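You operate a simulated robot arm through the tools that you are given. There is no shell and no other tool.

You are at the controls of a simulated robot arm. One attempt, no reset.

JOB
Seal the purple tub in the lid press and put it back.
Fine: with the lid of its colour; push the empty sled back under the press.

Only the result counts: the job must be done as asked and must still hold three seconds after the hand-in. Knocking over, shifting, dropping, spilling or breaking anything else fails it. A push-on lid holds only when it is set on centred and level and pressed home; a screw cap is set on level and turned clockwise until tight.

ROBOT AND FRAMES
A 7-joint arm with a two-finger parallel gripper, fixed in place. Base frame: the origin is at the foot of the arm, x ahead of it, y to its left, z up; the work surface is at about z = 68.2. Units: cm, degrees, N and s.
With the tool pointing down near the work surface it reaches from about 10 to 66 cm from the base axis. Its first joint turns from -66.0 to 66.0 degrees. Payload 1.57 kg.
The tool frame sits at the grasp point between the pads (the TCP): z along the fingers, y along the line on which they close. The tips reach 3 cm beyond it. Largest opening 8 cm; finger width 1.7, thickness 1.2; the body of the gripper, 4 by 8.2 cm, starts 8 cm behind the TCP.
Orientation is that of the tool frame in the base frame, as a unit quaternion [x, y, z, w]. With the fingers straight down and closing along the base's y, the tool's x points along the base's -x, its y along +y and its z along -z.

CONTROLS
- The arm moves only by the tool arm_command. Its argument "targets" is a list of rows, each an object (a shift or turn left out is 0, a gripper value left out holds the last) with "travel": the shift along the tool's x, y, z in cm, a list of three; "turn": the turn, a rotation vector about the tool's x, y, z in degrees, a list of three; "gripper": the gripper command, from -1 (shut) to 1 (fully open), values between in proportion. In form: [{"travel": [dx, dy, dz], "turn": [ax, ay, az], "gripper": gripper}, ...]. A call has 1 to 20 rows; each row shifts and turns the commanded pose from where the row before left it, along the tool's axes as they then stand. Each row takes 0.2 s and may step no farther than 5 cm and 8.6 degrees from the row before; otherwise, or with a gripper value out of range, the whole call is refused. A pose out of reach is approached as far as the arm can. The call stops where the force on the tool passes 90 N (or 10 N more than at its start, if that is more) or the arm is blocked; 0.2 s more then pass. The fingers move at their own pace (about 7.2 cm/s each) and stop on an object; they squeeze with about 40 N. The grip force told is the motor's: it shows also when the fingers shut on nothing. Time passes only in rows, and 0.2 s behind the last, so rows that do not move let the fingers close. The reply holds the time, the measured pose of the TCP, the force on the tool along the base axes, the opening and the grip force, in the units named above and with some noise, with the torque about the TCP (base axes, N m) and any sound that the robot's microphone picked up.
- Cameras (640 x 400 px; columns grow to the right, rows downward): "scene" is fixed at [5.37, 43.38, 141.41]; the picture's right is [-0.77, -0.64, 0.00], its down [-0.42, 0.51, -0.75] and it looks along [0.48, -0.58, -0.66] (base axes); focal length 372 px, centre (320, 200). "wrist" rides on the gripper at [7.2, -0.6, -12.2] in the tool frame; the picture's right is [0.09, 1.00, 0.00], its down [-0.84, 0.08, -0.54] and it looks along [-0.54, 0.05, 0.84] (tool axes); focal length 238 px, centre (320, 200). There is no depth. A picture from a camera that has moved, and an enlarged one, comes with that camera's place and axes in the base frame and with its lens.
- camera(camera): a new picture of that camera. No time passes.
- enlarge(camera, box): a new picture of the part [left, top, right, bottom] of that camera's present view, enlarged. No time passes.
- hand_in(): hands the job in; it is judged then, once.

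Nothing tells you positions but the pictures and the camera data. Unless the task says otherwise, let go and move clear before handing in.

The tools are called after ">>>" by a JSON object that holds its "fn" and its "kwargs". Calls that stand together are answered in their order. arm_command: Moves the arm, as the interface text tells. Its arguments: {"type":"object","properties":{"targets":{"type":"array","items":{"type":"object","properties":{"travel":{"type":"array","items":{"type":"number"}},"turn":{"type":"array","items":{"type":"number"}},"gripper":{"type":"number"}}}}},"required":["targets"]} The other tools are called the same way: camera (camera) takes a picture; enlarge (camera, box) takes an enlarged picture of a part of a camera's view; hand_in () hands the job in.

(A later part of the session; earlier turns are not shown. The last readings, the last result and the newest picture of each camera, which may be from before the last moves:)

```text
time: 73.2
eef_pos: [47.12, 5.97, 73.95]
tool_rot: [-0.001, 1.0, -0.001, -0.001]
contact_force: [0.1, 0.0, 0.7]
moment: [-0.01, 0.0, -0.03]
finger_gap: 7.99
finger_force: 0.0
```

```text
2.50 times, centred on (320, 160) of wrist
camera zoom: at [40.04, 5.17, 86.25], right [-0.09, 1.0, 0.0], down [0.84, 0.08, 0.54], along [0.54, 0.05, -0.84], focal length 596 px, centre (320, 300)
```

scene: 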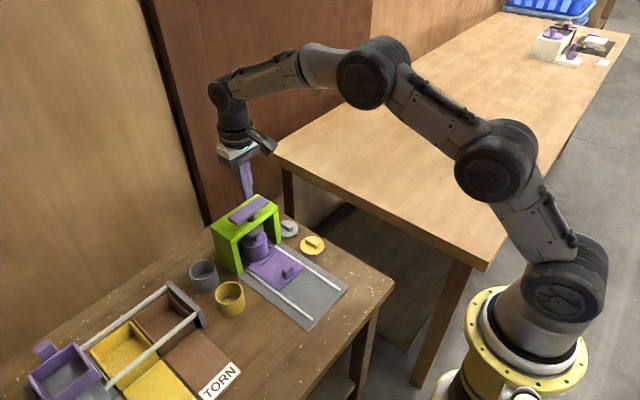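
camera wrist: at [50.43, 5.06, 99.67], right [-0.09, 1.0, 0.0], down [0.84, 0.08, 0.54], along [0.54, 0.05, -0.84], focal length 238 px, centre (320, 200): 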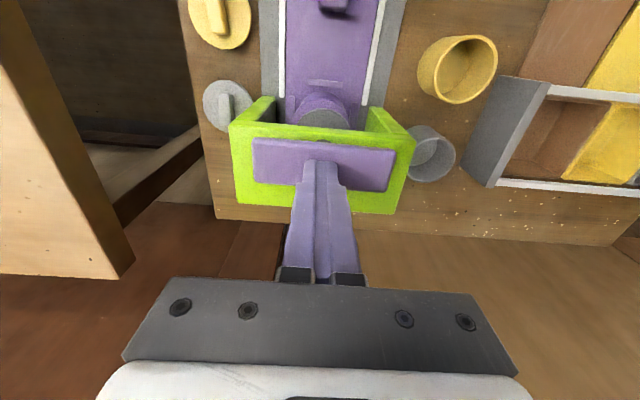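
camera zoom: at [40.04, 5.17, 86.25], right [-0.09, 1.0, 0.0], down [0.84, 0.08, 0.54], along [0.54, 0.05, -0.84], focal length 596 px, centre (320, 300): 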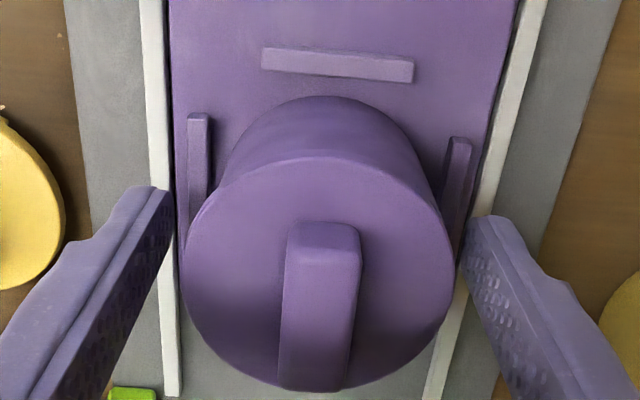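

The fingers are symmetric about the tub. I close.

>>> {"fn": "arm_command", "kwargs": {"targets": [{"gripper": 0.6}, {"gripper": 0.4}, {"gripper": -1}, {"gripper": -1}, {"gripper": -1}]}}

>>> {"fn": "enlarge", "kwargs": {"camera": "scene", "box": [250, 230, 330, 290]}}

>>> {"fn": "enlarge", "kwargs": {"camera": "wrist", "box": [240, 80, 400, 240]}}

```text
time: 74.4
eef_pos: [47.06, 5.88, 73.98]
tool_rot: [0.0, 1.0, 0.0, 0.0]
contact_force: [-0.5, 1.0, 0.2]
moment: [0.04, -0.01, -0.02]
finger_gap: 5.99
finger_force: 39.7
```

```text
6.67 times, centred on (290, 260) of scene
camera zoom: at [5.37, 43.38, 141.41], right [-0.77, -0.64, 0.0], down [-0.42, 0.51, -0.75], along [0.48, -0.58, -0.66], focal length 2476 px, centre (520, -200)
```

zoom: 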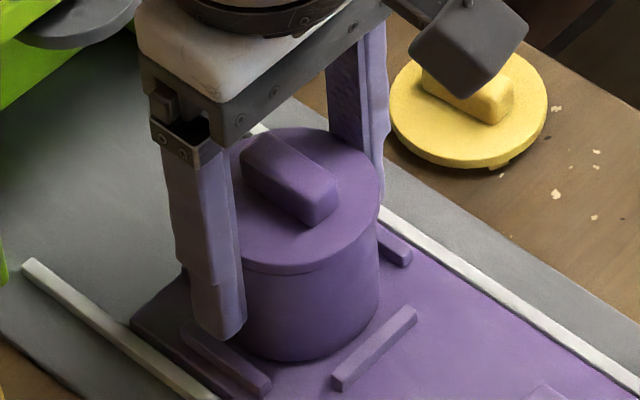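

```text
2.50 times, centred on (320, 160) of wrist
camera zoom: at [40.04, 5.17, 86.27], right [-0.09, 1.0, 0.0], down [0.84, 0.08, 0.54], along [0.54, 0.05, -0.84], focal length 596 px, centre (320, 300)
```

zoom: 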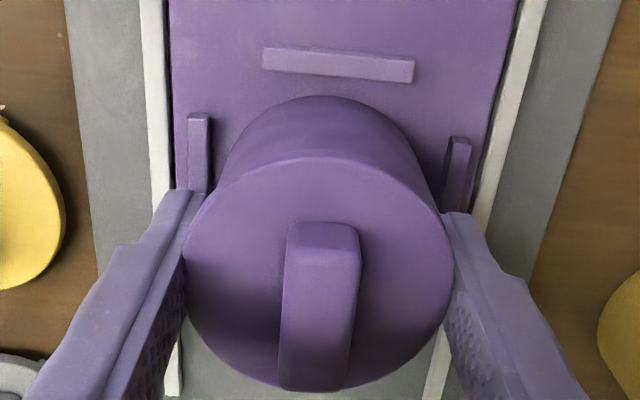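

Gap 5.99 – it holds at the lid's edge. I lift a little first to verify tub and lid come up together.

>>> {"fn": "arm_command", "kwargs": {"targets": [{"travel": [0, 0, -0.4], "gripper": -1}, {"travel": [0, 0, -0.5]}, {"travel": [0, 0, -0.6]}, {}]}}

>>> {"fn": "enlarge", "kwargs": {"camera": "scene", "box": [250, 230, 330, 290]}}

```text
time: 75.4
eef_pos: [47.1, 5.74, 75.61]
tool_rot: [0.0, 1.0, 0.0, 0.0]
contact_force: [0.2, -0.5, -0.5]
moment: [-0.01, -0.04, 0.0]
finger_gap: 5.96
finger_force: 40.1
```

```text
6.67 times, centred on (290, 260) of scene
camera zoom: at [5.37, 43.38, 141.41], right [-0.77, -0.64, 0.0], down [-0.42, 0.51, -0.75], along [0.48, -0.58, -0.66], focal length 2476 px, centre (520, -200)
```

zoom: 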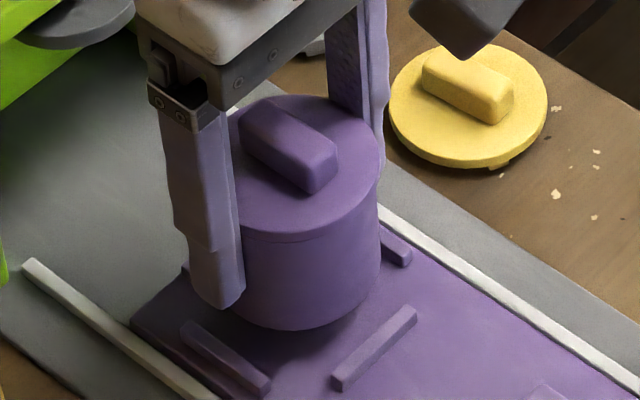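

Tub and lid lift together. I carry it back over its original spot (42.0, 20.5).

>>> {"fn": "arm_command", "kwargs": {"targets": [{"travel": [0, 0, -2]}, {"travel": [0, 0, -2.5]}, {"travel": [0, 0, -1.5]}, {"travel": [0.7, 2, 0]}, {"travel": [1.1, 3.2, 0]}, {"travel": [1.2, 3.5, 0]}, {"travel": [1.1, 3.2, 0]}, {"travel": [0.93, 2.75, 0]}, {}, {}]}}

>>> {"fn": "camera", "kwargs": {"camera": "wrist"}}

>>> {"fn": "enlarge", "kwargs": {"camera": "scene", "box": [180, 240, 340, 360]}}

```text
time: 77.6
eef_pos: [42.09, 20.42, 81.59]
tool_rot: [0.0, 1.0, 0.0, 0.0]
contact_force: [0.4, -0.1, -0.2]
moment: [-0.06, 0.02, -0.02]
finger_gap: 5.97
finger_force: 40.0
```

```text
taken
camera wrist: at [35.03, 19.64, 93.9], right [-0.09, 1.0, 0.0], down [0.84, 0.08, 0.54], along [0.54, 0.05, -0.84], focal length 238 px, centre (320, 200)
```

wrist: 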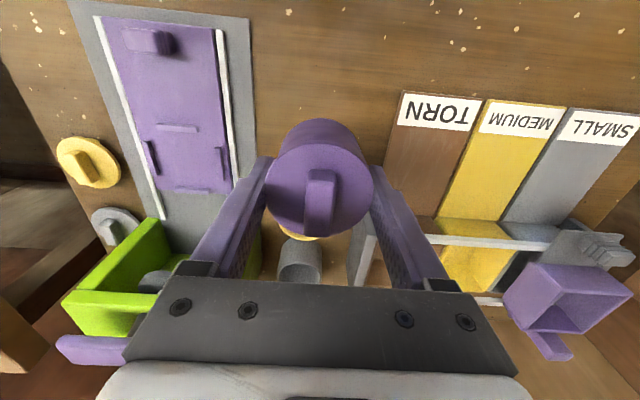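

```text
3.33 times, centred on (260, 300) of scene
camera zoom: at [5.37, 43.38, 141.41], right [-0.77, -0.64, 0.0], down [-0.42, 0.51, -0.75], along [0.48, -0.58, -0.66], focal length 1238 px, centre (520, -133)
```

zoom: 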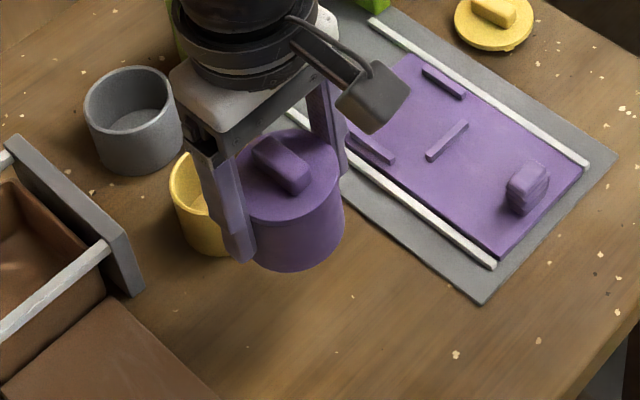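

Positioned above the original spot. I lower to just above the table, then step down to contact.

>>> {"fn": "arm_command", "kwargs": {"targets": [{"travel": [0, 0.03, 2]}, {"travel": [0, 0, 2.5]}, {"travel": [0, 0, 2]}, {"travel": [0, 0, 1.3]}, {}, {}]}}

>>> {"fn": "enlarge", "kwargs": {"camera": "scene", "box": [180, 240, 340, 360]}}

```text
time: 79.0
eef_pos: [42.05, 20.56, 73.75]
tool_rot: [-0.001, 1.0, -0.001, 0.0]
contact_force: [-0.3, 0.5, -0.4]
moment: [-0.01, 0.05, 0.0]
finger_gap: 5.96
finger_force: 40.2
```

```text
3.33 times, centred on (260, 300) of scene
camera zoom: at [5.37, 43.38, 141.41], right [-0.77, -0.64, 0.0], down [-0.42, 0.51, -0.75], along [0.48, -0.58, -0.66], focal length 1238 px, centre (520, -133)
```

zoom: 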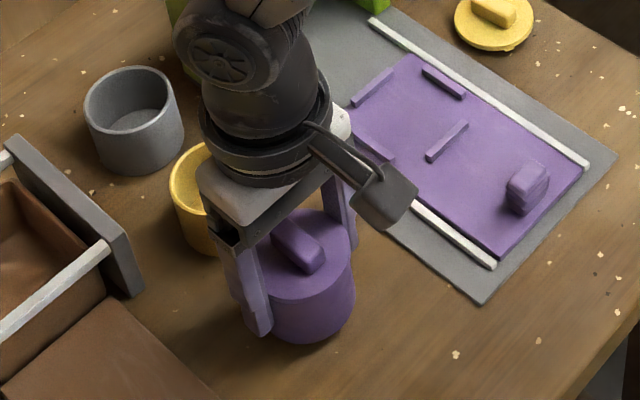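

>>> {"fn": "arm_command", "kwargs": {"targets": [{"travel": [0, 0, 0.2]}, {"travel": [0, 0, 0.2]}, {"travel": [0, 0, 0.15]}, {}]}}

```text
time: 80.0
eef_pos: [42.11, 20.42, 73.18]
tool_rot: [0.0, 1.0, 0.0, 0.0]
contact_force: [0.2, -0.5, -0.3]
moment: [-0.02, 0.02, -0.01]
finger_gap: 5.95
finger_force: 40.2
```

>>> {"fn": "arm_command", "kwargs": {"targets": [{"travel": [0, 0, 0.12]}, {"travel": [0, 0, 0.12]}, {"travel": [0, 0, 0.1]}, {}]}}

>>> {"fn": "enlarge", "kwargs": {"camera": "scene", "box": [200, 260, 300, 360]}}

```text
time: 81.0
eef_pos: [42.12, 20.39, 72.87]
tool_rot: [0.0, 1.0, 0.0, 0.0]
contact_force: [0.7, 0.1, -0.2]
moment: [-0.02, -0.01, 0.0]
finger_gap: 5.97
finger_force: 40.1
```

```text
4.00 times, centred on (250, 310) of scene
camera zoom: at [5.37, 43.38, 141.41], right [-0.77, -0.64, 0.0], down [-0.42, 0.51, -0.75], along [0.48, -0.58, -0.66], focal length 1486 px, centre (600, -240)
```

zoom: 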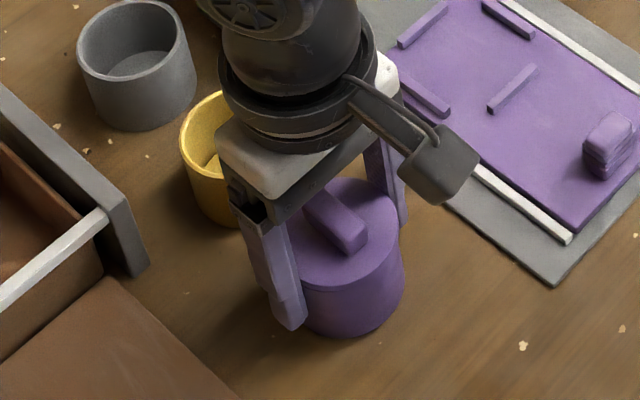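

>>> {"fn": "arm_command", "kwargs": {"targets": [{"travel": [0, 0, 0.1]}, {"travel": [0, 0, 0.1]}, {"travel": [0, 0, 0.05]}, {}]}}

```text
time: 82.0
eef_pos: [42.15, 20.51, 72.72]
tool_rot: [0.0, 1.0, 0.0, 0.002]
contact_force: [-2.8, -4.0, 17.7]
moment: [0.2, 0.2, 0.06]
finger_gap: 5.98
finger_force: 40.3
```

The tub is on the table (18 N). I relieve the push, open and rise.

>>> {"fn": "arm_command", "kwargs": {"targets": [{"travel": [0, 0, -0.2]}, {}, {"gripper": -0.1}, {"gripper": 1}, {"gripper": 1}, {"gripper": 1}, {"travel": [0, 0, -1.5]}, {"travel": [0, 0, -2.5]}, {"travel": [0, 0, -2.5]}, {"travel": [0, 0, -2.5]}, {}, {}]}}

>>> {"fn": "enlarge", "kwargs": {"camera": "wrist", "box": [240, 60, 400, 180]}}

>>> {"fn": "enlarge", "kwargs": {"camera": "scene", "box": [200, 260, 300, 360]}}

```text
time: 84.6
eef_pos: [41.97, 20.31, 81.76]
tool_rot: [0.0, 1.0, 0.0, 0.0]
contact_force: [-0.5, 0.6, -1.0]
moment: [0.01, 0.01, -0.01]
finger_gap: 8.01
finger_force: 0.0
```

```text
3.33 times, centred on (320, 120) of wrist
camera zoom: at [34.97, 19.57, 94.16], right [-0.09, 1.0, 0.0], down [0.84, 0.08, 0.54], along [0.54, 0.05, -0.84], focal length 794 px, centre (320, 467)
```

zoom: 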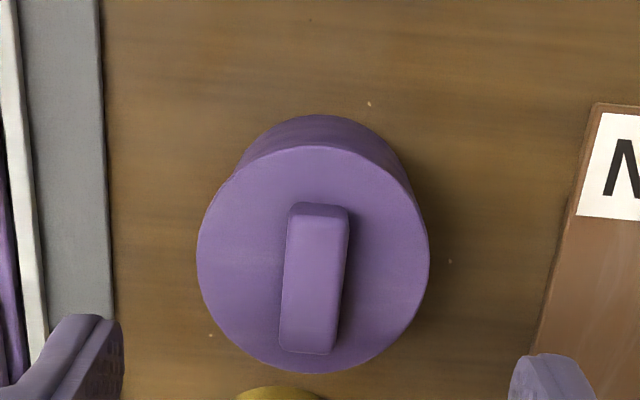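

```text
4.00 times, centred on (250, 310) of scene
camera zoom: at [5.37, 43.38, 141.41], right [-0.77, -0.64, 0.0], down [-0.42, 0.51, -0.75], along [0.48, -0.58, -0.66], focal length 1486 px, centre (600, -240)
```

zoom: 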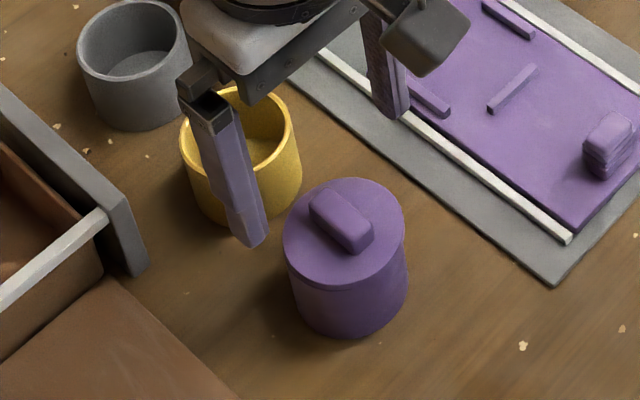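

The sealed tub stands level, but comparison with table marks shows it about 0.35–0.4 cm short in y (and ~0.1 in x). I'll re-grip it and correct that.

>>> {"fn": "arm_command", "kwargs": {"targets": [{"travel": [0, -0.1, 2.5]}, {"travel": [0, 0, 2.5]}, {"travel": [0, 0, 2.5]}, {"travel": [0, 0, 1.45]}, {}, {"gripper": 0.6}, {"gripper": 0.5}, {"gripper": -1}, {"gripper": -1}, {"gripper": -1}]}}

>>> {"fn": "camera", "kwargs": {"camera": "wrist"}}

```text
time: 86.8
eef_pos: [42.14, 20.22, 73.01]
tool_rot: [0.0, 1.0, 0.001, 0.0]
contact_force: [0.2, 0.2, -0.4]
moment: [0.01, 0.02, 0.01]
finger_gap: 6.07
finger_force: 39.9
```

```text
taken
camera wrist: at [34.99, 19.52, 85.26], right [-0.09, 1.0, 0.0], down [0.84, 0.08, 0.54], along [0.54, 0.05, -0.84], focal length 238 px, centre (320, 200)
```

wrist: 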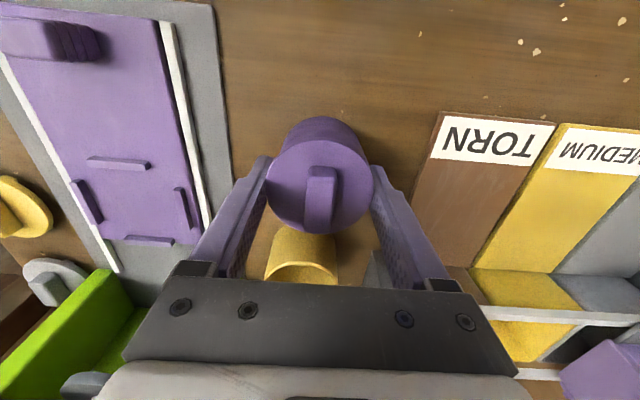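

Gripped again. Small lift, shift by +0.3 in y and +0.1 in x, and set down.

>>> {"fn": "arm_command", "kwargs": {"targets": [{"travel": [0, 0, -0.4], "gripper": -1}, {"travel": [0, 0, -0.3]}, {"travel": [-0.05, 0.15, 0]}, {"travel": [-0.05, 0.15, 0]}, {}, {"travel": [0, 0, 0.3]}, {"travel": [0, 0, 0.2]}, {"travel": [0, 0, 0.15]}, {}]}}

```text
time: 88.8
eef_pos: [42.23, 20.72, 72.83]
tool_rot: [0.0, 1.0, 0.0, 0.0]
contact_force: [-0.9, -0.3, 3.9]
moment: [0.08, 0.05, 0.02]
finger_gap: 6.02
finger_force: 40.3
```

>>> {"fn": "arm_command", "kwargs": {"targets": [{"travel": [0, 0, 0.1]}, {"travel": [0, 0, 0.05]}, {}]}}

>>> {"fn": "camera", "kwargs": {"camera": "wrist"}}

```text
time: 89.6
eef_pos: [42.41, 20.73, 72.95]
tool_rot: [0.001, 1.0, 0.001, 0.002]
contact_force: [-5.1, 2.3, 16.3]
moment: [0.55, 0.29, 0.08]
finger_gap: 5.95
finger_force: 40.1
```

```text
taken
camera wrist: at [35.19, 19.97, 85.17], right [-0.09, 1.0, 0.0], down [0.83, 0.08, 0.55], along [0.54, 0.05, -0.84], focal length 238 px, centre (320, 200)
```

wrist: 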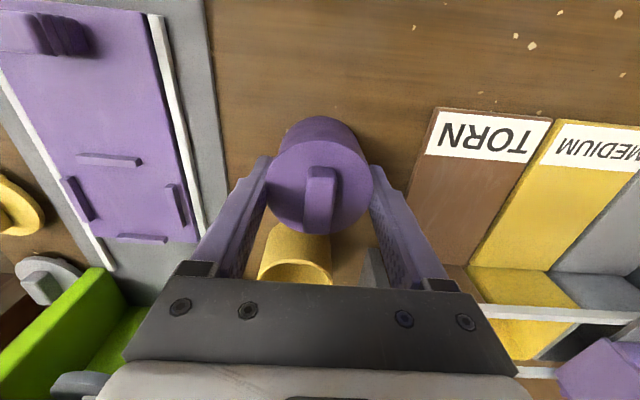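

Down again. I relieve the push, release and check.

>>> {"fn": "arm_command", "kwargs": {"targets": [{"travel": [0, 0, -0.18]}, {}, {"gripper": -0.1}, {"gripper": 1}, {"gripper": 1}, {"gripper": 1}, {"travel": [0, 0, -1.5]}, {"travel": [0, 0, -2.5]}, {"travel": [0, 0, -2.5]}, {"travel": [0, 0, -2.5]}, {}, {}]}}

>>> {"fn": "enlarge", "kwargs": {"camera": "wrist", "box": [240, 60, 400, 180]}}

>>> {"fn": "enlarge", "kwargs": {"camera": "scene", "box": [200, 260, 300, 360]}}

```text
time: 92.2
eef_pos: [42.06, 20.62, 81.85]
tool_rot: [0.0, 1.0, 0.0, 0.001]
contact_force: [0.2, 0.4, 0.3]
moment: [-0.03, 0.01, 0.0]
finger_gap: 7.99
finger_force: 0.0
```

```text
3.33 times, centred on (320, 120) of wrist
camera zoom: at [34.99, 19.84, 94.2], right [-0.09, 1.0, 0.0], down [0.84, 0.08, 0.54], along [0.54, 0.05, -0.84], focal length 794 px, centre (320, 467)
```

zoom: 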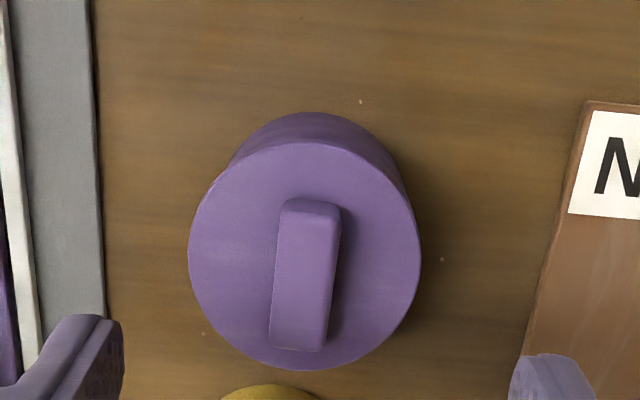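

```text
4.00 times, centred on (250, 310) of scene
camera zoom: at [5.37, 43.38, 141.41], right [-0.77, -0.64, 0.0], down [-0.42, 0.51, -0.75], along [0.48, -0.58, -0.66], focal length 1486 px, centre (600, -240)
```

zoom: 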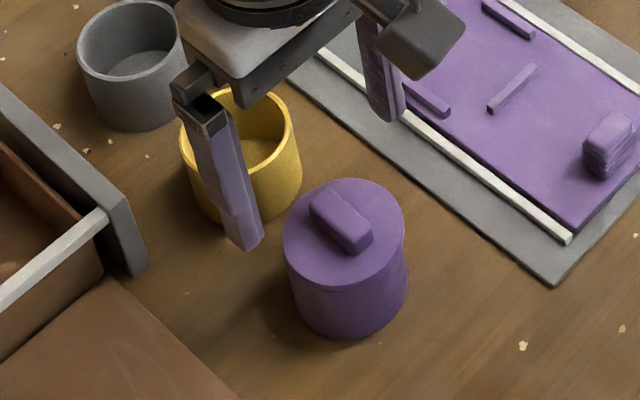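

The tub stands sealed and level within about 0.35 cm of its original spot; that's close enough and I leave it alone. Next I go back to the sled handle to push the empty sled under the press.

>>> {"fn": "arm_command", "kwargs": {"targets": [{"travel": [0, 0, -1.5]}, {"travel": [1.5, -3.6, 0], "gripper": 0.3}, {"travel": [1.5, -3.6, 0]}, {"travel": [1.5, -3.6, 0]}, {"travel": [1.65, -3.75, 1]}, {"travel": [0, 0, 2]}, {}, {}]}}

>>> {"fn": "enlarge", "kwargs": {"camera": "wrist", "box": [240, 60, 400, 180]}}

>>> {"fn": "camera", "kwargs": {"camera": "scene"}}

```text
time: 94.0
eef_pos: [35.76, 6.01, 80.57]
tool_rot: [0.0, 1.0, 0.0, 0.0]
contact_force: [-0.5, -0.2, -0.3]
moment: [0.01, -0.03, 0.0]
finger_gap: 5.2
finger_force: 0.1
```

```text
3.33 times, centred on (320, 120) of wrist
camera zoom: at [28.78, 5.34, 92.66], right [-0.09, 1.0, 0.0], down [0.84, 0.08, 0.54], along [0.54, 0.05, -0.84], focal length 794 px, centre (320, 467)
```

zoom: 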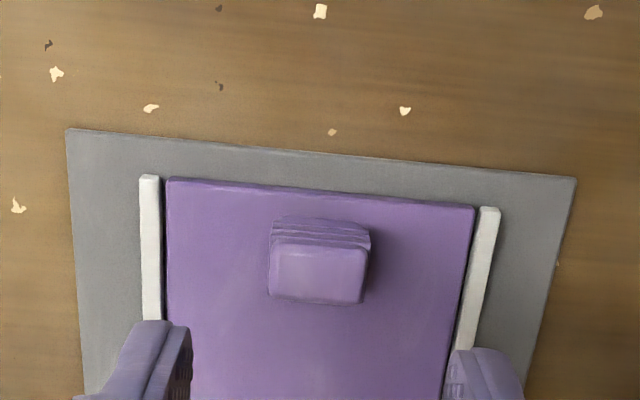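

```text
taken
```

scene: 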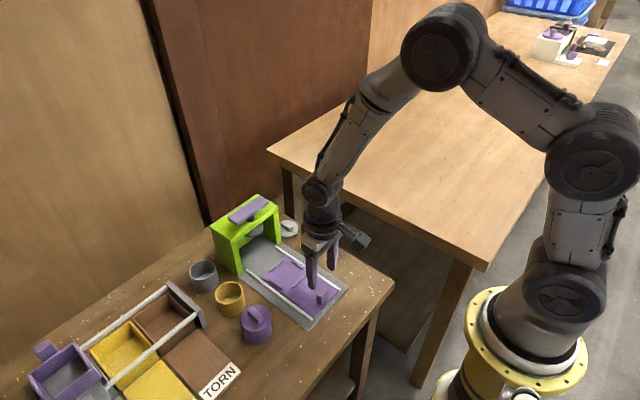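

The handle is at about (36.2, 6.0). I align, descend, and grip it.

>>> {"fn": "arm_command", "kwargs": {"targets": [{"travel": [-0.35, 0, 2]}, {"travel": [0, 0, 2]}, {"travel": [0, 0, 2]}, {"travel": [0, 0, 1.6]}, {}, {}, {"gripper": -1}, {"gripper": -1}, {"gripper": -1}, {"gripper": -1}]}}

>>> {"fn": "enlarge", "kwargs": {"camera": "wrist", "box": [240, 80, 400, 240]}}

```text
time: 96.2
eef_pos: [36.28, 5.95, 72.9]
tool_rot: [0.0, 1.0, -0.001, 0.0]
contact_force: [1.3, -11.7, -1.8]
moment: [-0.19, -0.56, 0.06]
finger_gap: 2.57
finger_force: 36.6
```

```text
2.50 times, centred on (320, 160) of wrist
camera zoom: at [29.3, 5.29, 85.12], right [-0.09, 1.0, 0.0], down [0.84, 0.08, 0.54], along [0.54, 0.05, -0.84], focal length 596 px, centre (320, 300)
```

zoom: 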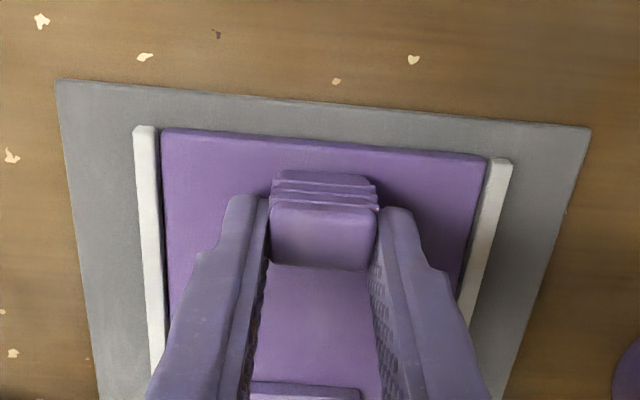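

Gripped. I push the empty sled in by about 10.7 cm in smooth steps.

>>> {"fn": "arm_command", "kwargs": {"targets": [{"travel": [-0.3, -0.05, 0], "gripper": -1}, {"travel": [-0.6, 0, 0]}, {"travel": [-0.6, 0, 0]}, {"travel": [-0.6, 0, 0]}, {"travel": [-0.6, 0, 0]}, {"travel": [-0.6, 0, 0]}, {"travel": [-0.6, 0, 0]}, {"travel": [-0.4, 0, 0]}, {}]}}

```text
time: 98.2
eef_pos: [40.59, 5.9, 72.86]
tool_rot: [0.0, 1.0, 0.001, -0.002]
contact_force: [-0.5, 3.1, -22.7]
moment: [0.12, 0.0, 0.05]
finger_gap: 2.57
finger_force: 37.0
```

>>> {"fn": "arm_command", "kwargs": {"targets": [{"travel": [0, 0, 0.12]}, {"travel": [-0.5, 0.02, 0]}, {"travel": [-0.6, 0, 0]}, {"travel": [-0.6, 0, 0]}, {"travel": [-0.6, 0, 0]}, {"travel": [-0.6, 0, 0]}, {"travel": [-0.5, 0, 0]}, {}]}}

>>> {"fn": "enlarge", "kwargs": {"camera": "scene", "box": [210, 190, 330, 290]}}

```text
time: 100.0
eef_pos: [44.14, 6.03, 72.82]
tool_rot: [-0.001, 1.0, 0.0, 0.001]
contact_force: [-0.9, -17.6, 9.8]
moment: [-0.38, 1.14, 0.05]
finger_gap: 2.55
finger_force: 36.8
```

```text
4.00 times, centred on (270, 240) of scene
camera zoom: at [5.36, 43.34, 141.42], right [-0.77, -0.64, 0.0], down [-0.42, 0.51, -0.75], along [0.48, -0.58, -0.66], focal length 1486 px, centre (520, 40)
```

zoom: 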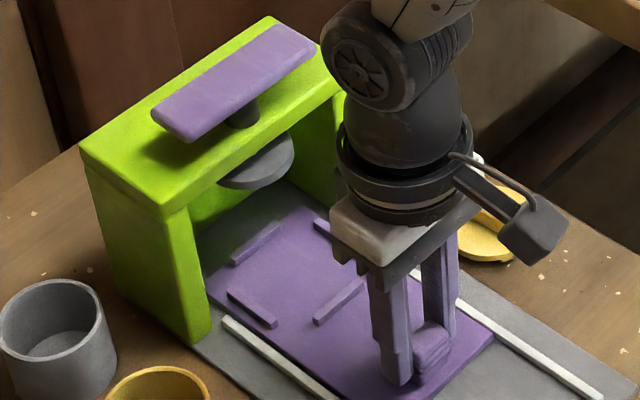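

>>> {"fn": "arm_command", "kwargs": {"targets": [{"travel": [0, -0.08, -0.04]}, {"travel": [-0.5, 0, 0]}, {"travel": [-0.5, 0, 0]}, {"travel": [-0.5, 0, 0]}, {"travel": [-0.4, 0, 0]}, {"travel": [-0.3, 0, 0]}, {}]}}

```text
time: 101.6
eef_pos: [46.18, 6.0, 72.84]
tool_rot: [0.0, 1.0, 0.001, 0.0]
contact_force: [-0.4, -9.5, 0.2]
moment: [-0.11, -0.55, 0.04]
finger_gap: 2.54
finger_force: 37.2
```

>>> {"fn": "arm_command", "kwargs": {"targets": [{"travel": [-0.25, -0.04, 0]}, {"travel": [-0.25, 0, 0]}, {"travel": [-0.25, 0, 0]}, {"travel": [-0.2, 0, 0]}, {}]}}

>>> {"fn": "enlarge", "kwargs": {"camera": "scene", "box": [210, 190, 330, 290]}}

```text
time: 102.8
eef_pos: [47.16, 6.07, 72.83]
tool_rot: [0.0, 1.0, 0.0, -0.001]
contact_force: [-13.9, -1.2, 17.7]
moment: [0.05, 0.02, -0.05]
finger_gap: 2.55
finger_force: 37.3
```

```text
4.00 times, centred on (270, 240) of scene
camera zoom: at [5.31, 43.37, 141.42], right [-0.77, -0.64, 0.0], down [-0.42, 0.51, -0.75], along [0.48, -0.58, -0.66], focal length 1486 px, centre (520, 40)
```

zoom: 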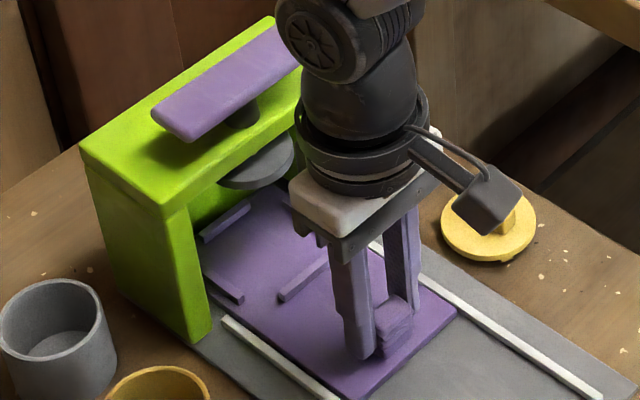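

The sled has met its stop again (-14 N at x≈47.1). I relax the push, release, rise and move clear.

>>> {"fn": "arm_command", "kwargs": {"targets": [{"travel": [0.15, 0, -0.08]}, {}, {"gripper": 0.3}, {"gripper": 0.3}, {"gripper": 0.3}, {"travel": [0, 0, -1.5]}, {"travel": [0, 0, -3]}, {"travel": [0, 0, -4]}, {"travel": [2, 0, -4]}, {"travel": [3, 0, -4]}, {"travel": [3, 0, -4]}, {"travel": [3, 0, -2]}, {}, {}]}}

>>> {"fn": "camera", "kwargs": {"camera": "scene"}}

>>> {"fn": "enlarge", "kwargs": {"camera": "scene", "box": [180, 180, 360, 350]}}

>>> {"fn": "camera", "kwargs": {"camera": "wrist"}}

>>> {"fn": "enlarge", "kwargs": {"camera": "scene", "box": [225, 290, 285, 350]}}

```text
time: 105.8
eef_pos: [36.18, 6.04, 95.21]
tool_rot: [0.0, 1.0, 0.0, 0.0]
contact_force: [-0.9, -0.3, 0.4]
moment: [-0.02, 0.01, -0.01]
finger_gap: 5.18
finger_force: 0.1
```

```text
taken
```

scene: 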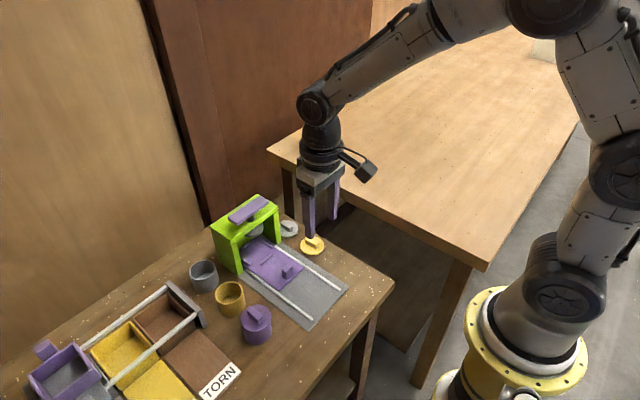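

```text
2.35 times, centred on (270, 265) of scene
camera zoom: at [5.37, 43.38, 141.41], right [-0.77, -0.64, 0.0], down [-0.42, 0.51, -0.75], along [0.48, -0.58, -0.66], focal length 874 px, centre (438, 47)
```

zoom: 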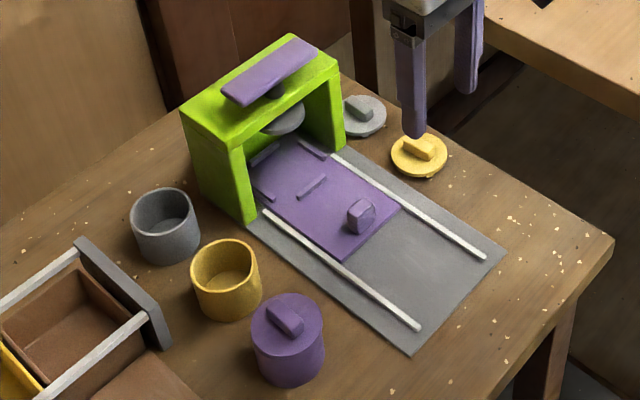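

```text
taken
camera wrist: at [29.15, 5.27, 107.57], right [-0.09, 1.0, 0.0], down [0.84, 0.08, 0.54], along [0.54, 0.05, -0.84], focal length 238 px, centre (320, 200)
```

wrist: 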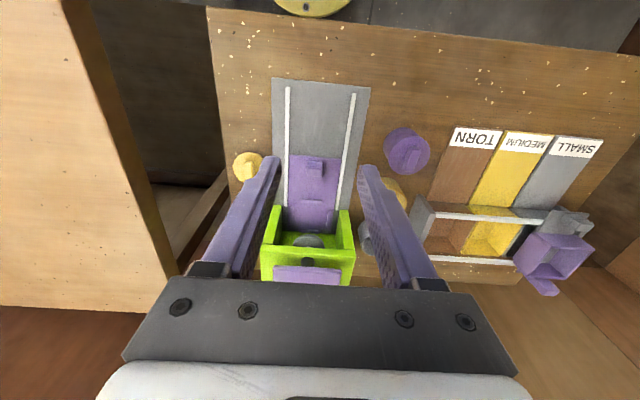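

```text
6.67 times, centred on (255, 320) of scene
camera zoom: at [5.37, 43.38, 141.41], right [-0.77, -0.64, 0.0], down [-0.42, 0.51, -0.75], along [0.48, -0.58, -0.66], focal length 2476 px, centre (753, -600)
```

zoom: 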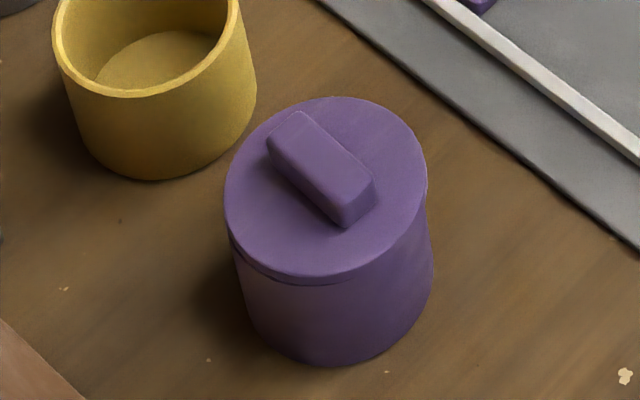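

Everything is in place; before handing in I examine the sealed tub closely to make sure the lid is still level and flush.

>>> {"fn": "enlarge", "kwargs": {"camera": "scene", "box": [235, 300, 280, 345]}}

>>> {"fn": "enlarge", "kwargs": {"camera": "wrist", "box": [375, 120, 440, 180]}}

```text
8.89 times, centred on (258, 322) of scene
camera zoom: at [5.37, 43.38, 141.41], right [-0.77, -0.64, 0.0], down [-0.42, 0.51, -0.75], along [0.48, -0.58, -0.66], focal length 3302 px, centre (876, -889)
```

zoom: 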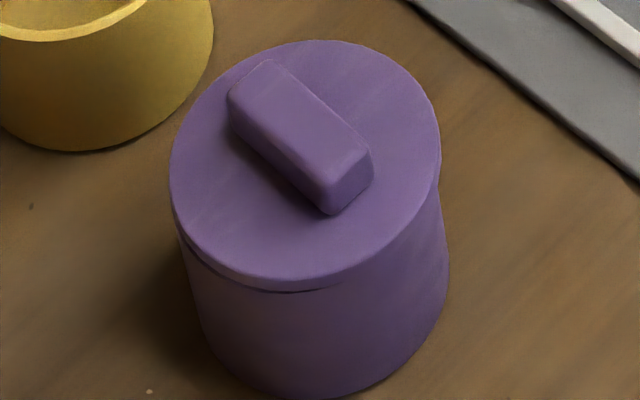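

```text
6.67 times, centred on (408, 150) of wrist
camera zoom: at [29.15, 5.27, 107.57], right [-0.09, 1.0, 0.0], down [0.84, 0.08, 0.54], along [0.54, 0.05, -0.84], focal length 1589 px, centre (-263, 533)
```

zoom: 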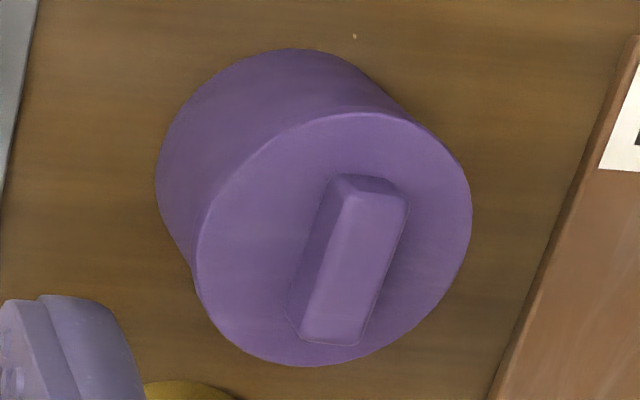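

>>> {"fn": "enlarge", "kwargs": {"camera": "scene", "box": [244, 314, 262, 332]}}

>>> {"fn": "enlarge", "kwargs": {"camera": "scene", "box": [256, 308, 274, 326]}}

```text
16.00 times, centred on (253, 323) of scene
camera zoom: at [5.37, 43.38, 141.41], right [-0.77, -0.64, 0.0], down [-0.42, 0.51, -0.75], along [0.48, -0.58, -0.66], focal length 5944 px, centre (1392, -1768)
```

zoom: 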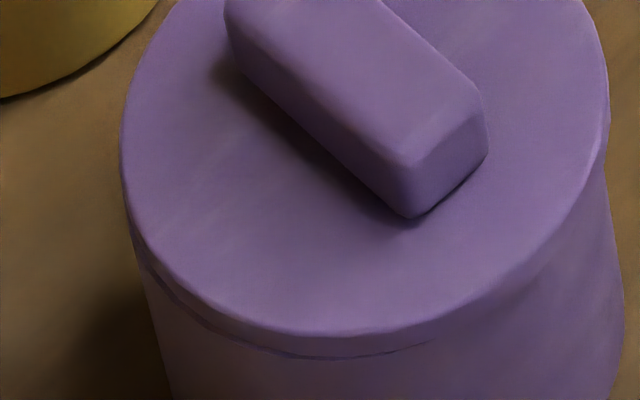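

```text
16.00 times, centred on (265, 317) of scene
camera zoom: at [5.37, 43.38, 141.41], right [-0.77, -0.64, 0.0], down [-0.42, 0.51, -0.75], along [0.48, -0.58, -0.66], focal length 5944 px, centre (1200, -1672)
```

zoom: 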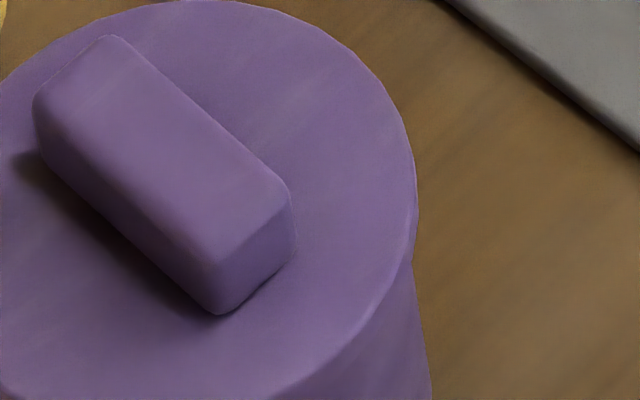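

The sled and lever are fine and the tub stands upright. I'd like a lower-angle view of the lid's seam to be sure it's still home, so I bring the wrist camera round with the gripper pitched, well clear of the tub.

>>> {"fn": "arm_command", "kwargs": {"targets": [{"travel": [0.44, 2.9, 2.2]}, {"travel": [0.44, 2.9, 2.2]}, {"travel": [0.44, 2.9, 2.2]}, {"travel": [0.44, 2.9, 2.2]}, {"travel": [0.44, 2.9, 2.2]}, {"turn": [0, -8, 0]}, {"turn": [0, -8, 0]}, {"turn": [0, -8, 0]}, {"turn": [0, -8, 0]}, {}, {}]}}

>>> {"fn": "camera", "kwargs": {"camera": "wrist"}}

```text
time: 108.2
eef_pos: [33.85, 20.36, 84.32]
tool_rot: [0.0, 0.961, 0.001, 0.276]
contact_force: [-0.4, 0.4, 0.5]
moment: [0.05, 0.01, -0.03]
finger_gap: 5.2
finger_force: 0.1
```

```text
taken
camera wrist: at [21.4, 19.71, 90.97], right [-0.08, 1.0, -0.05], down [0.42, 0.08, 0.9], along [0.9, 0.05, -0.43], focal length 238 px, centre (320, 200)
```

wrist: 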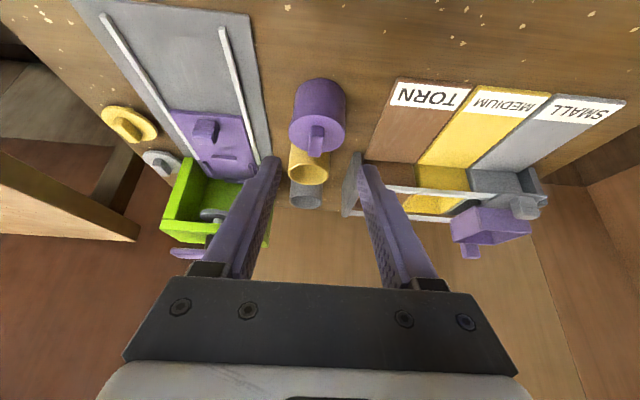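

>>> {"fn": "enlarge", "kwargs": {"camera": "wrist", "box": [280, 65, 360, 165]}}

>>> {"fn": "enlarge", "kwargs": {"camera": "wrist", "box": [285, 95, 350, 135]}}

```text
4.00 times, centred on (320, 115) of wrist
camera zoom: at [21.4, 19.71, 90.97], right [-0.08, 1.0, -0.05], down [0.42, 0.08, 0.9], along [0.9, 0.05, -0.43], focal length 953 px, centre (320, 540)
```

zoom: 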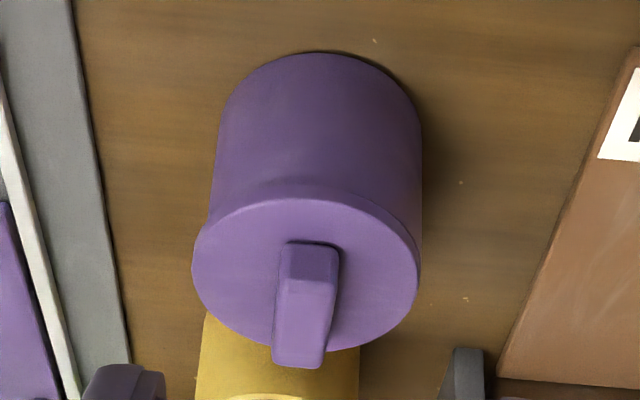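

```text
9.85 times, centred on (318, 115) of wrist
camera zoom: at [21.4, 19.71, 90.97], right [-0.08, 1.0, -0.05], down [0.42, 0.08, 0.9], along [0.9, 0.05, -0.43], focal length 2347 px, centre (345, 1037)
```

zoom: 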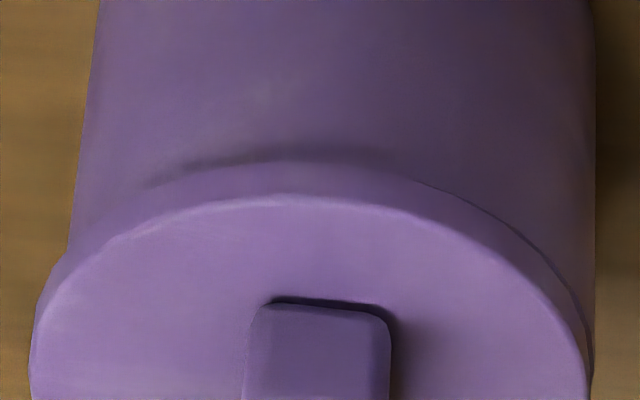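

The lid is flush and the tub upright; the lid sits a hair (~0.15 cm) off-centre exactly as it did right after pressing. As a check of the seal – and to place the tub more exactly – I'll lift it by the lid's bar a few millimetres. First I straighten the gripper over the tub.

>>> {"fn": "arm_command", "kwargs": {"targets": [{"turn": [0, 8, 0]}, {"turn": [0, 8, 0]}, {"turn": [0, 8, 0]}, {"turn": [0, 8, 0]}, {"travel": [-4, -0.1, 0], "gripper": -0.15}, {"travel": [-4, 0, 0]}, {}, {}]}}

>>> {"fn": "camera", "kwargs": {"camera": "wrist"}}

>>> {"fn": "enlarge", "kwargs": {"camera": "wrist", "box": [240, 60, 400, 180]}}

```text
time: 110.0
eef_pos: [42.02, 20.2, 84.44]
tool_rot: [0.001, 1.0, 0.0, 0.0]
contact_force: [0.6, 0.2, 0.9]
moment: [0.0, 0.02, 0.0]
finger_gap: 3.41
finger_force: 0.0
```

```text
taken
camera wrist: at [34.94, 19.46, 96.78], right [-0.09, 1.0, 0.0], down [0.84, 0.08, 0.54], along [0.54, 0.05, -0.84], focal length 238 px, centre (320, 200)
```

wrist: 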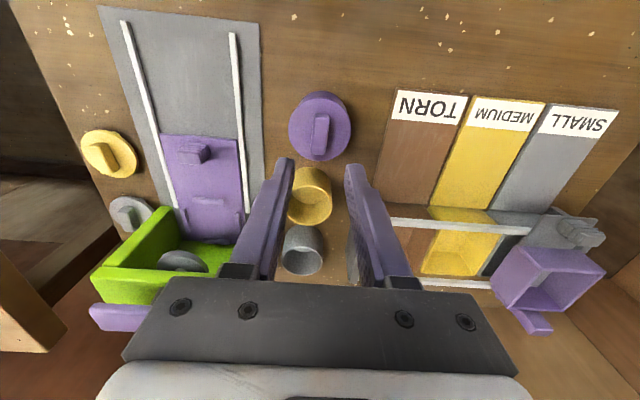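

```text
3.33 times, centred on (320, 120) of wrist
camera zoom: at [34.94, 19.46, 96.78], right [-0.09, 1.0, 0.0], down [0.84, 0.08, 0.54], along [0.54, 0.05, -0.84], focal length 794 px, centre (320, 467)
```

zoom: 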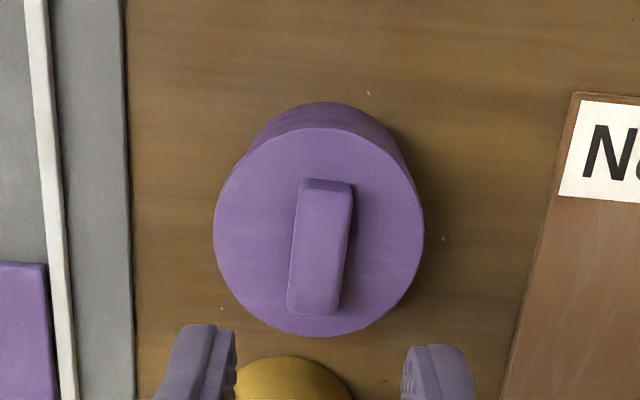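

The gripper is over the bar. I descend astride it.

>>> {"fn": "arm_command", "kwargs": {"targets": [{"travel": [0.12, -0.03, 2]}, {"travel": [0, 0, 2]}, {"travel": [0, 0, 2]}, {"travel": [0, 0, 0.6]}, {}, {}]}}

>>> {"fn": "enlarge", "kwargs": {"camera": "wrist", "box": [240, 80, 400, 240]}}

>>> {"fn": "enlarge", "kwargs": {"camera": "scene", "box": [225, 285, 295, 350]}}

```text
time: 111.4
eef_pos: [41.66, 20.31, 77.84]
tool_rot: [0.0, 1.0, 0.001, 0.0]
contact_force: [-0.1, 0.6, 0.9]
moment: [0.0, 0.02, -0.01]
finger_gap: 3.42
finger_force: 0.0
```

```text
2.50 times, centred on (320, 160) of wrist
camera zoom: at [34.68, 19.63, 90.01], right [-0.09, 1.0, 0.0], down [0.84, 0.08, 0.54], along [0.54, 0.05, -0.84], focal length 596 px, centre (320, 300)
```

zoom: 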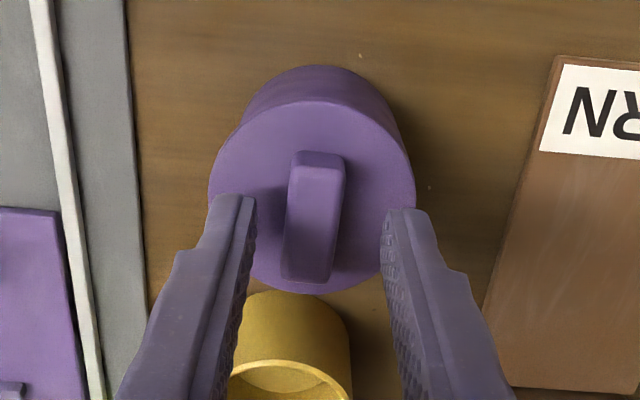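

```text
6.15 times, centred on (260, 318) of scene
camera zoom: at [5.37, 43.38, 141.41], right [-0.77, -0.64, 0.0], down [-0.42, 0.51, -0.75], along [0.48, -0.58, -0.66], focal length 2286 px, centre (689, -523)
```

zoom: 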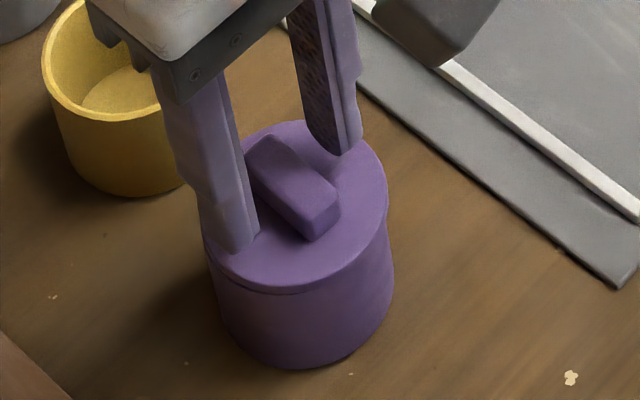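

>>> {"fn": "arm_command", "kwargs": {"targets": [{"travel": [0, -0.12, 0.25]}, {"travel": [0, 0, 0.2]}, {}, {"gripper": -0.5}, {"gripper": -1}, {"gripper": -1}, {"gripper": -1}]}}

>>> {"fn": "enlarge", "kwargs": {"camera": "scene", "box": [225, 285, 295, 350]}}

```text
time: 113.0
eef_pos: [41.88, 20.11, 77.34]
tool_rot: [0.0, 1.0, -0.001, 0.0]
contact_force: [0.3, -0.7, 0.1]
moment: [0.02, 0.02, -0.01]
finger_gap: 1.33
finger_force: 30.0
```

```text
6.15 times, centred on (260, 318) of scene
camera zoom: at [5.37, 43.38, 141.41], right [-0.77, -0.64, 0.0], down [-0.42, 0.51, -0.75], along [0.48, -0.58, -0.66], focal length 2286 px, centre (689, -523)
```

zoom: 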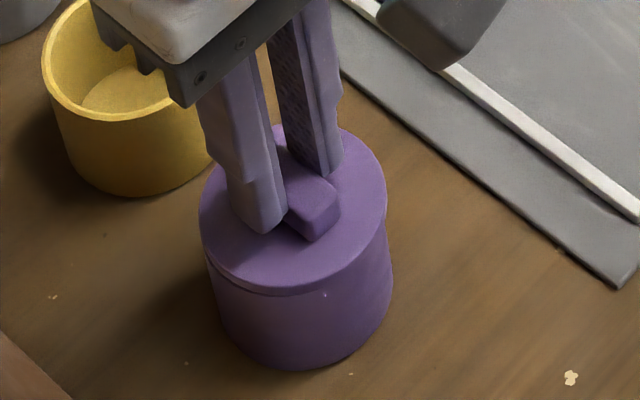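

>>> {"fn": "arm_command", "kwargs": {"targets": [{"travel": [0, 0, -0.15], "gripper": -1}, {"travel": [0, 0, -0.15]}, {"travel": [0, 0, -0.15]}, {}]}}

>>> {"fn": "enlarge", "kwargs": {"camera": "scene", "box": [225, 285, 295, 350]}}

```text
time: 114.0
eef_pos: [41.86, 20.15, 77.8]
tool_rot: [0.0, 1.0, 0.0, 0.0]
contact_force: [-0.5, 0.2, -0.3]
moment: [-0.03, 0.0, -0.03]
finger_gap: 1.36
finger_force: 30.3
```

```text
6.15 times, centred on (260, 318) of scene
camera zoom: at [5.37, 43.38, 141.41], right [-0.77, -0.64, 0.0], down [-0.42, 0.51, -0.75], along [0.48, -0.58, -0.66], focal length 2286 px, centre (689, -523)
```

zoom: 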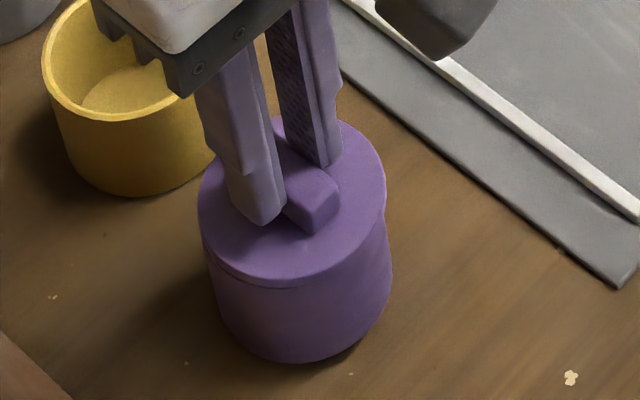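

The tub rises with the lid when lifted by its bar alone, so the seal holds. I nudge it +0.15 cm in y and +0.1 in x toward its exact original spot and set it down gently.

>>> {"fn": "arm_command", "kwargs": {"targets": [{"travel": [-0.1, 0.15, 0], "gripper": -1}, {}, {"travel": [0, 0, 0.2]}, {"travel": [0, 0, 0.15]}, {"travel": [0, 0, 0.1]}, {}]}}

>>> {"fn": "enlarge", "kwargs": {"camera": "scene", "box": [225, 285, 295, 350]}}

```text
time: 115.4
eef_pos: [41.88, 20.3, 77.3]
tool_rot: [0.0, 1.0, 0.0, -0.001]
contact_force: [-0.2, 0.9, 0.8]
moment: [-0.05, 0.05, -0.03]
finger_gap: 1.33
finger_force: 30.0
```

```text
6.15 times, centred on (260, 318) of scene
camera zoom: at [5.37, 43.38, 141.41], right [-0.77, -0.64, 0.0], down [-0.42, 0.51, -0.75], along [0.48, -0.58, -0.66], focal length 2286 px, centre (689, -523)
```

zoom: 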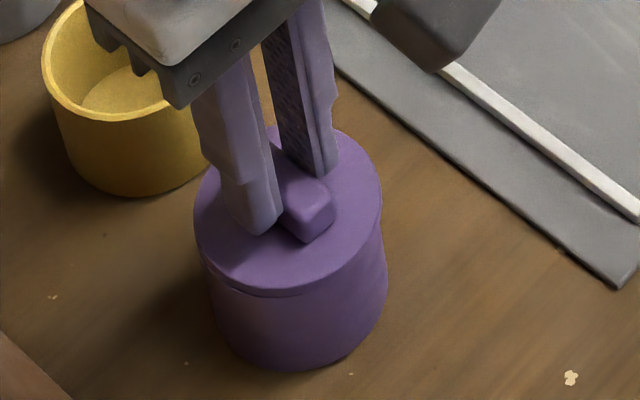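

>>> {"fn": "arm_command", "kwargs": {"targets": [{"travel": [0, 0, 0.08]}, {"travel": [0, 0, 0.06]}, {}]}}

```text
time: 116.2
eef_pos: [41.92, 20.41, 77.27]
tool_rot: [0.0, 1.0, 0.0, 0.001]
contact_force: [-4.5, -2.0, 17.8]
moment: [-0.12, 0.33, 0.01]
finger_gap: 1.33
finger_force: 29.8
```

The tub is firmly on the table (18 N). I relax, open slightly, rise straight up and move clear.

>>> {"fn": "arm_command", "kwargs": {"targets": [{"travel": [0, 0, -0.14]}, {}, {"gripper": -0.35}, {}, {}, {"travel": [0, 0, -0.5]}, {"travel": [0, 0, -2]}, {"travel": [0, 0, -4]}, {"travel": [0, 0, -4]}, {}]}}

>>> {"fn": "enlarge", "kwargs": {"camera": "wrist", "box": [240, 60, 400, 180]}}

>>> {"fn": "enlarge", "kwargs": {"camera": "scene", "box": [200, 260, 300, 360]}}

```text
time: 118.4
eef_pos: [41.71, 20.46, 88.0]
tool_rot: [0.0, 1.0, 0.0, 0.0]
contact_force: [0.3, 0.2, -0.1]
moment: [-0.02, -0.04, 0.0]
finger_gap: 2.62
finger_force: 0.0
```

```text
3.33 times, centred on (320, 120) of wrist
camera zoom: at [34.71, 19.72, 100.24], right [-0.09, 1.0, 0.0], down [0.84, 0.08, 0.54], along [0.54, 0.05, -0.84], focal length 794 px, centre (320, 467)
```

zoom: 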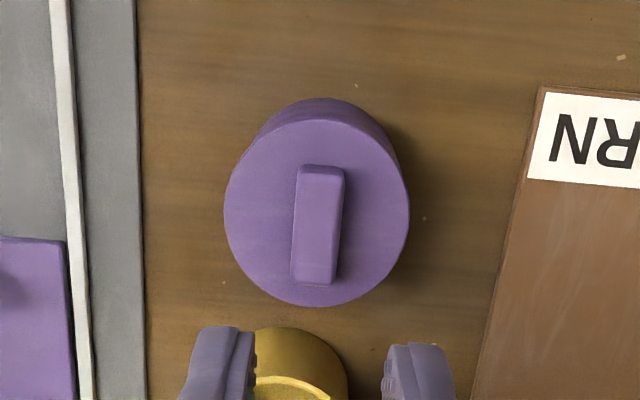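

```text
4.00 times, centred on (250, 310) of scene
camera zoom: at [5.37, 43.38, 141.41], right [-0.77, -0.64, 0.0], down [-0.42, 0.51, -0.75], along [0.48, -0.58, -0.66], focal length 1486 px, centre (600, -240)
```

zoom: 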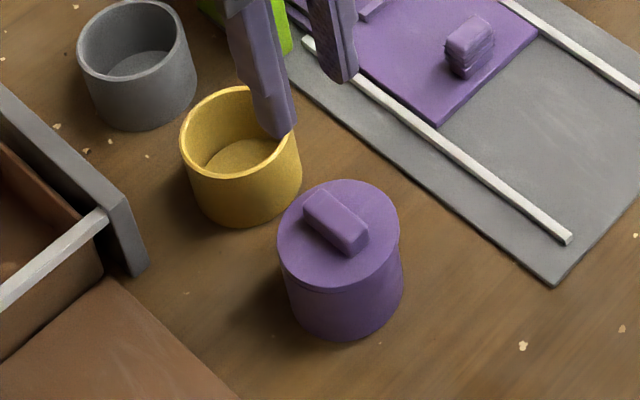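

The tub's outline now matches its original position almost to the pixel. I retreat up and away and take a last overall look.

>>> {"fn": "arm_command", "kwargs": {"targets": [{"travel": [0, 0, -4]}, {"travel": [2, -3, -3]}, {"travel": [2, -4, -2]}, {"travel": [0, -4, 0]}, {"travel": [0, -4, 0]}, {}, {}, {}]}}

>>> {"fn": "camera", "kwargs": {"camera": "scene"}}

>>> {"fn": "enlarge", "kwargs": {"camera": "scene", "box": [180, 180, 360, 350]}}

```text
time: 120.2
eef_pos: [37.63, 5.34, 96.94]
tool_rot: [0.0, 1.0, 0.0, -0.001]
contact_force: [-1.1, 0.1, 0.4]
moment: [-0.04, -0.02, 0.0]
finger_gap: 2.62
finger_force: 0.0
```

```text
taken
```

scene: 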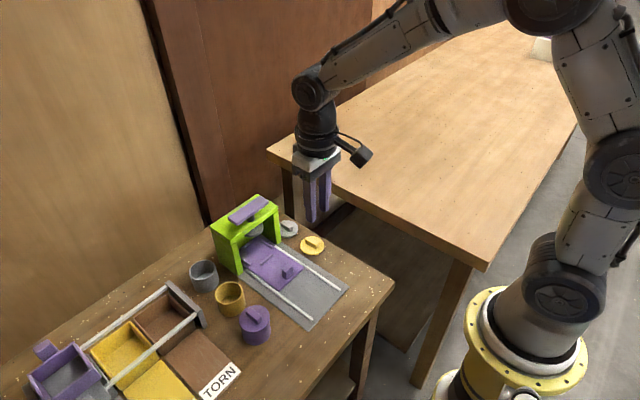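

```text
2.35 times, centred on (270, 265) of scene
camera zoom: at [5.37, 43.38, 141.41], right [-0.77, -0.64, 0.0], down [-0.42, 0.51, -0.75], along [0.48, -0.58, -0.66], focal length 874 px, centre (438, 47)
```

zoom: 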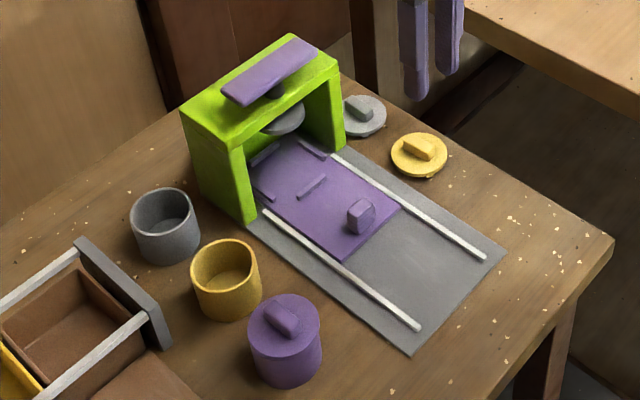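

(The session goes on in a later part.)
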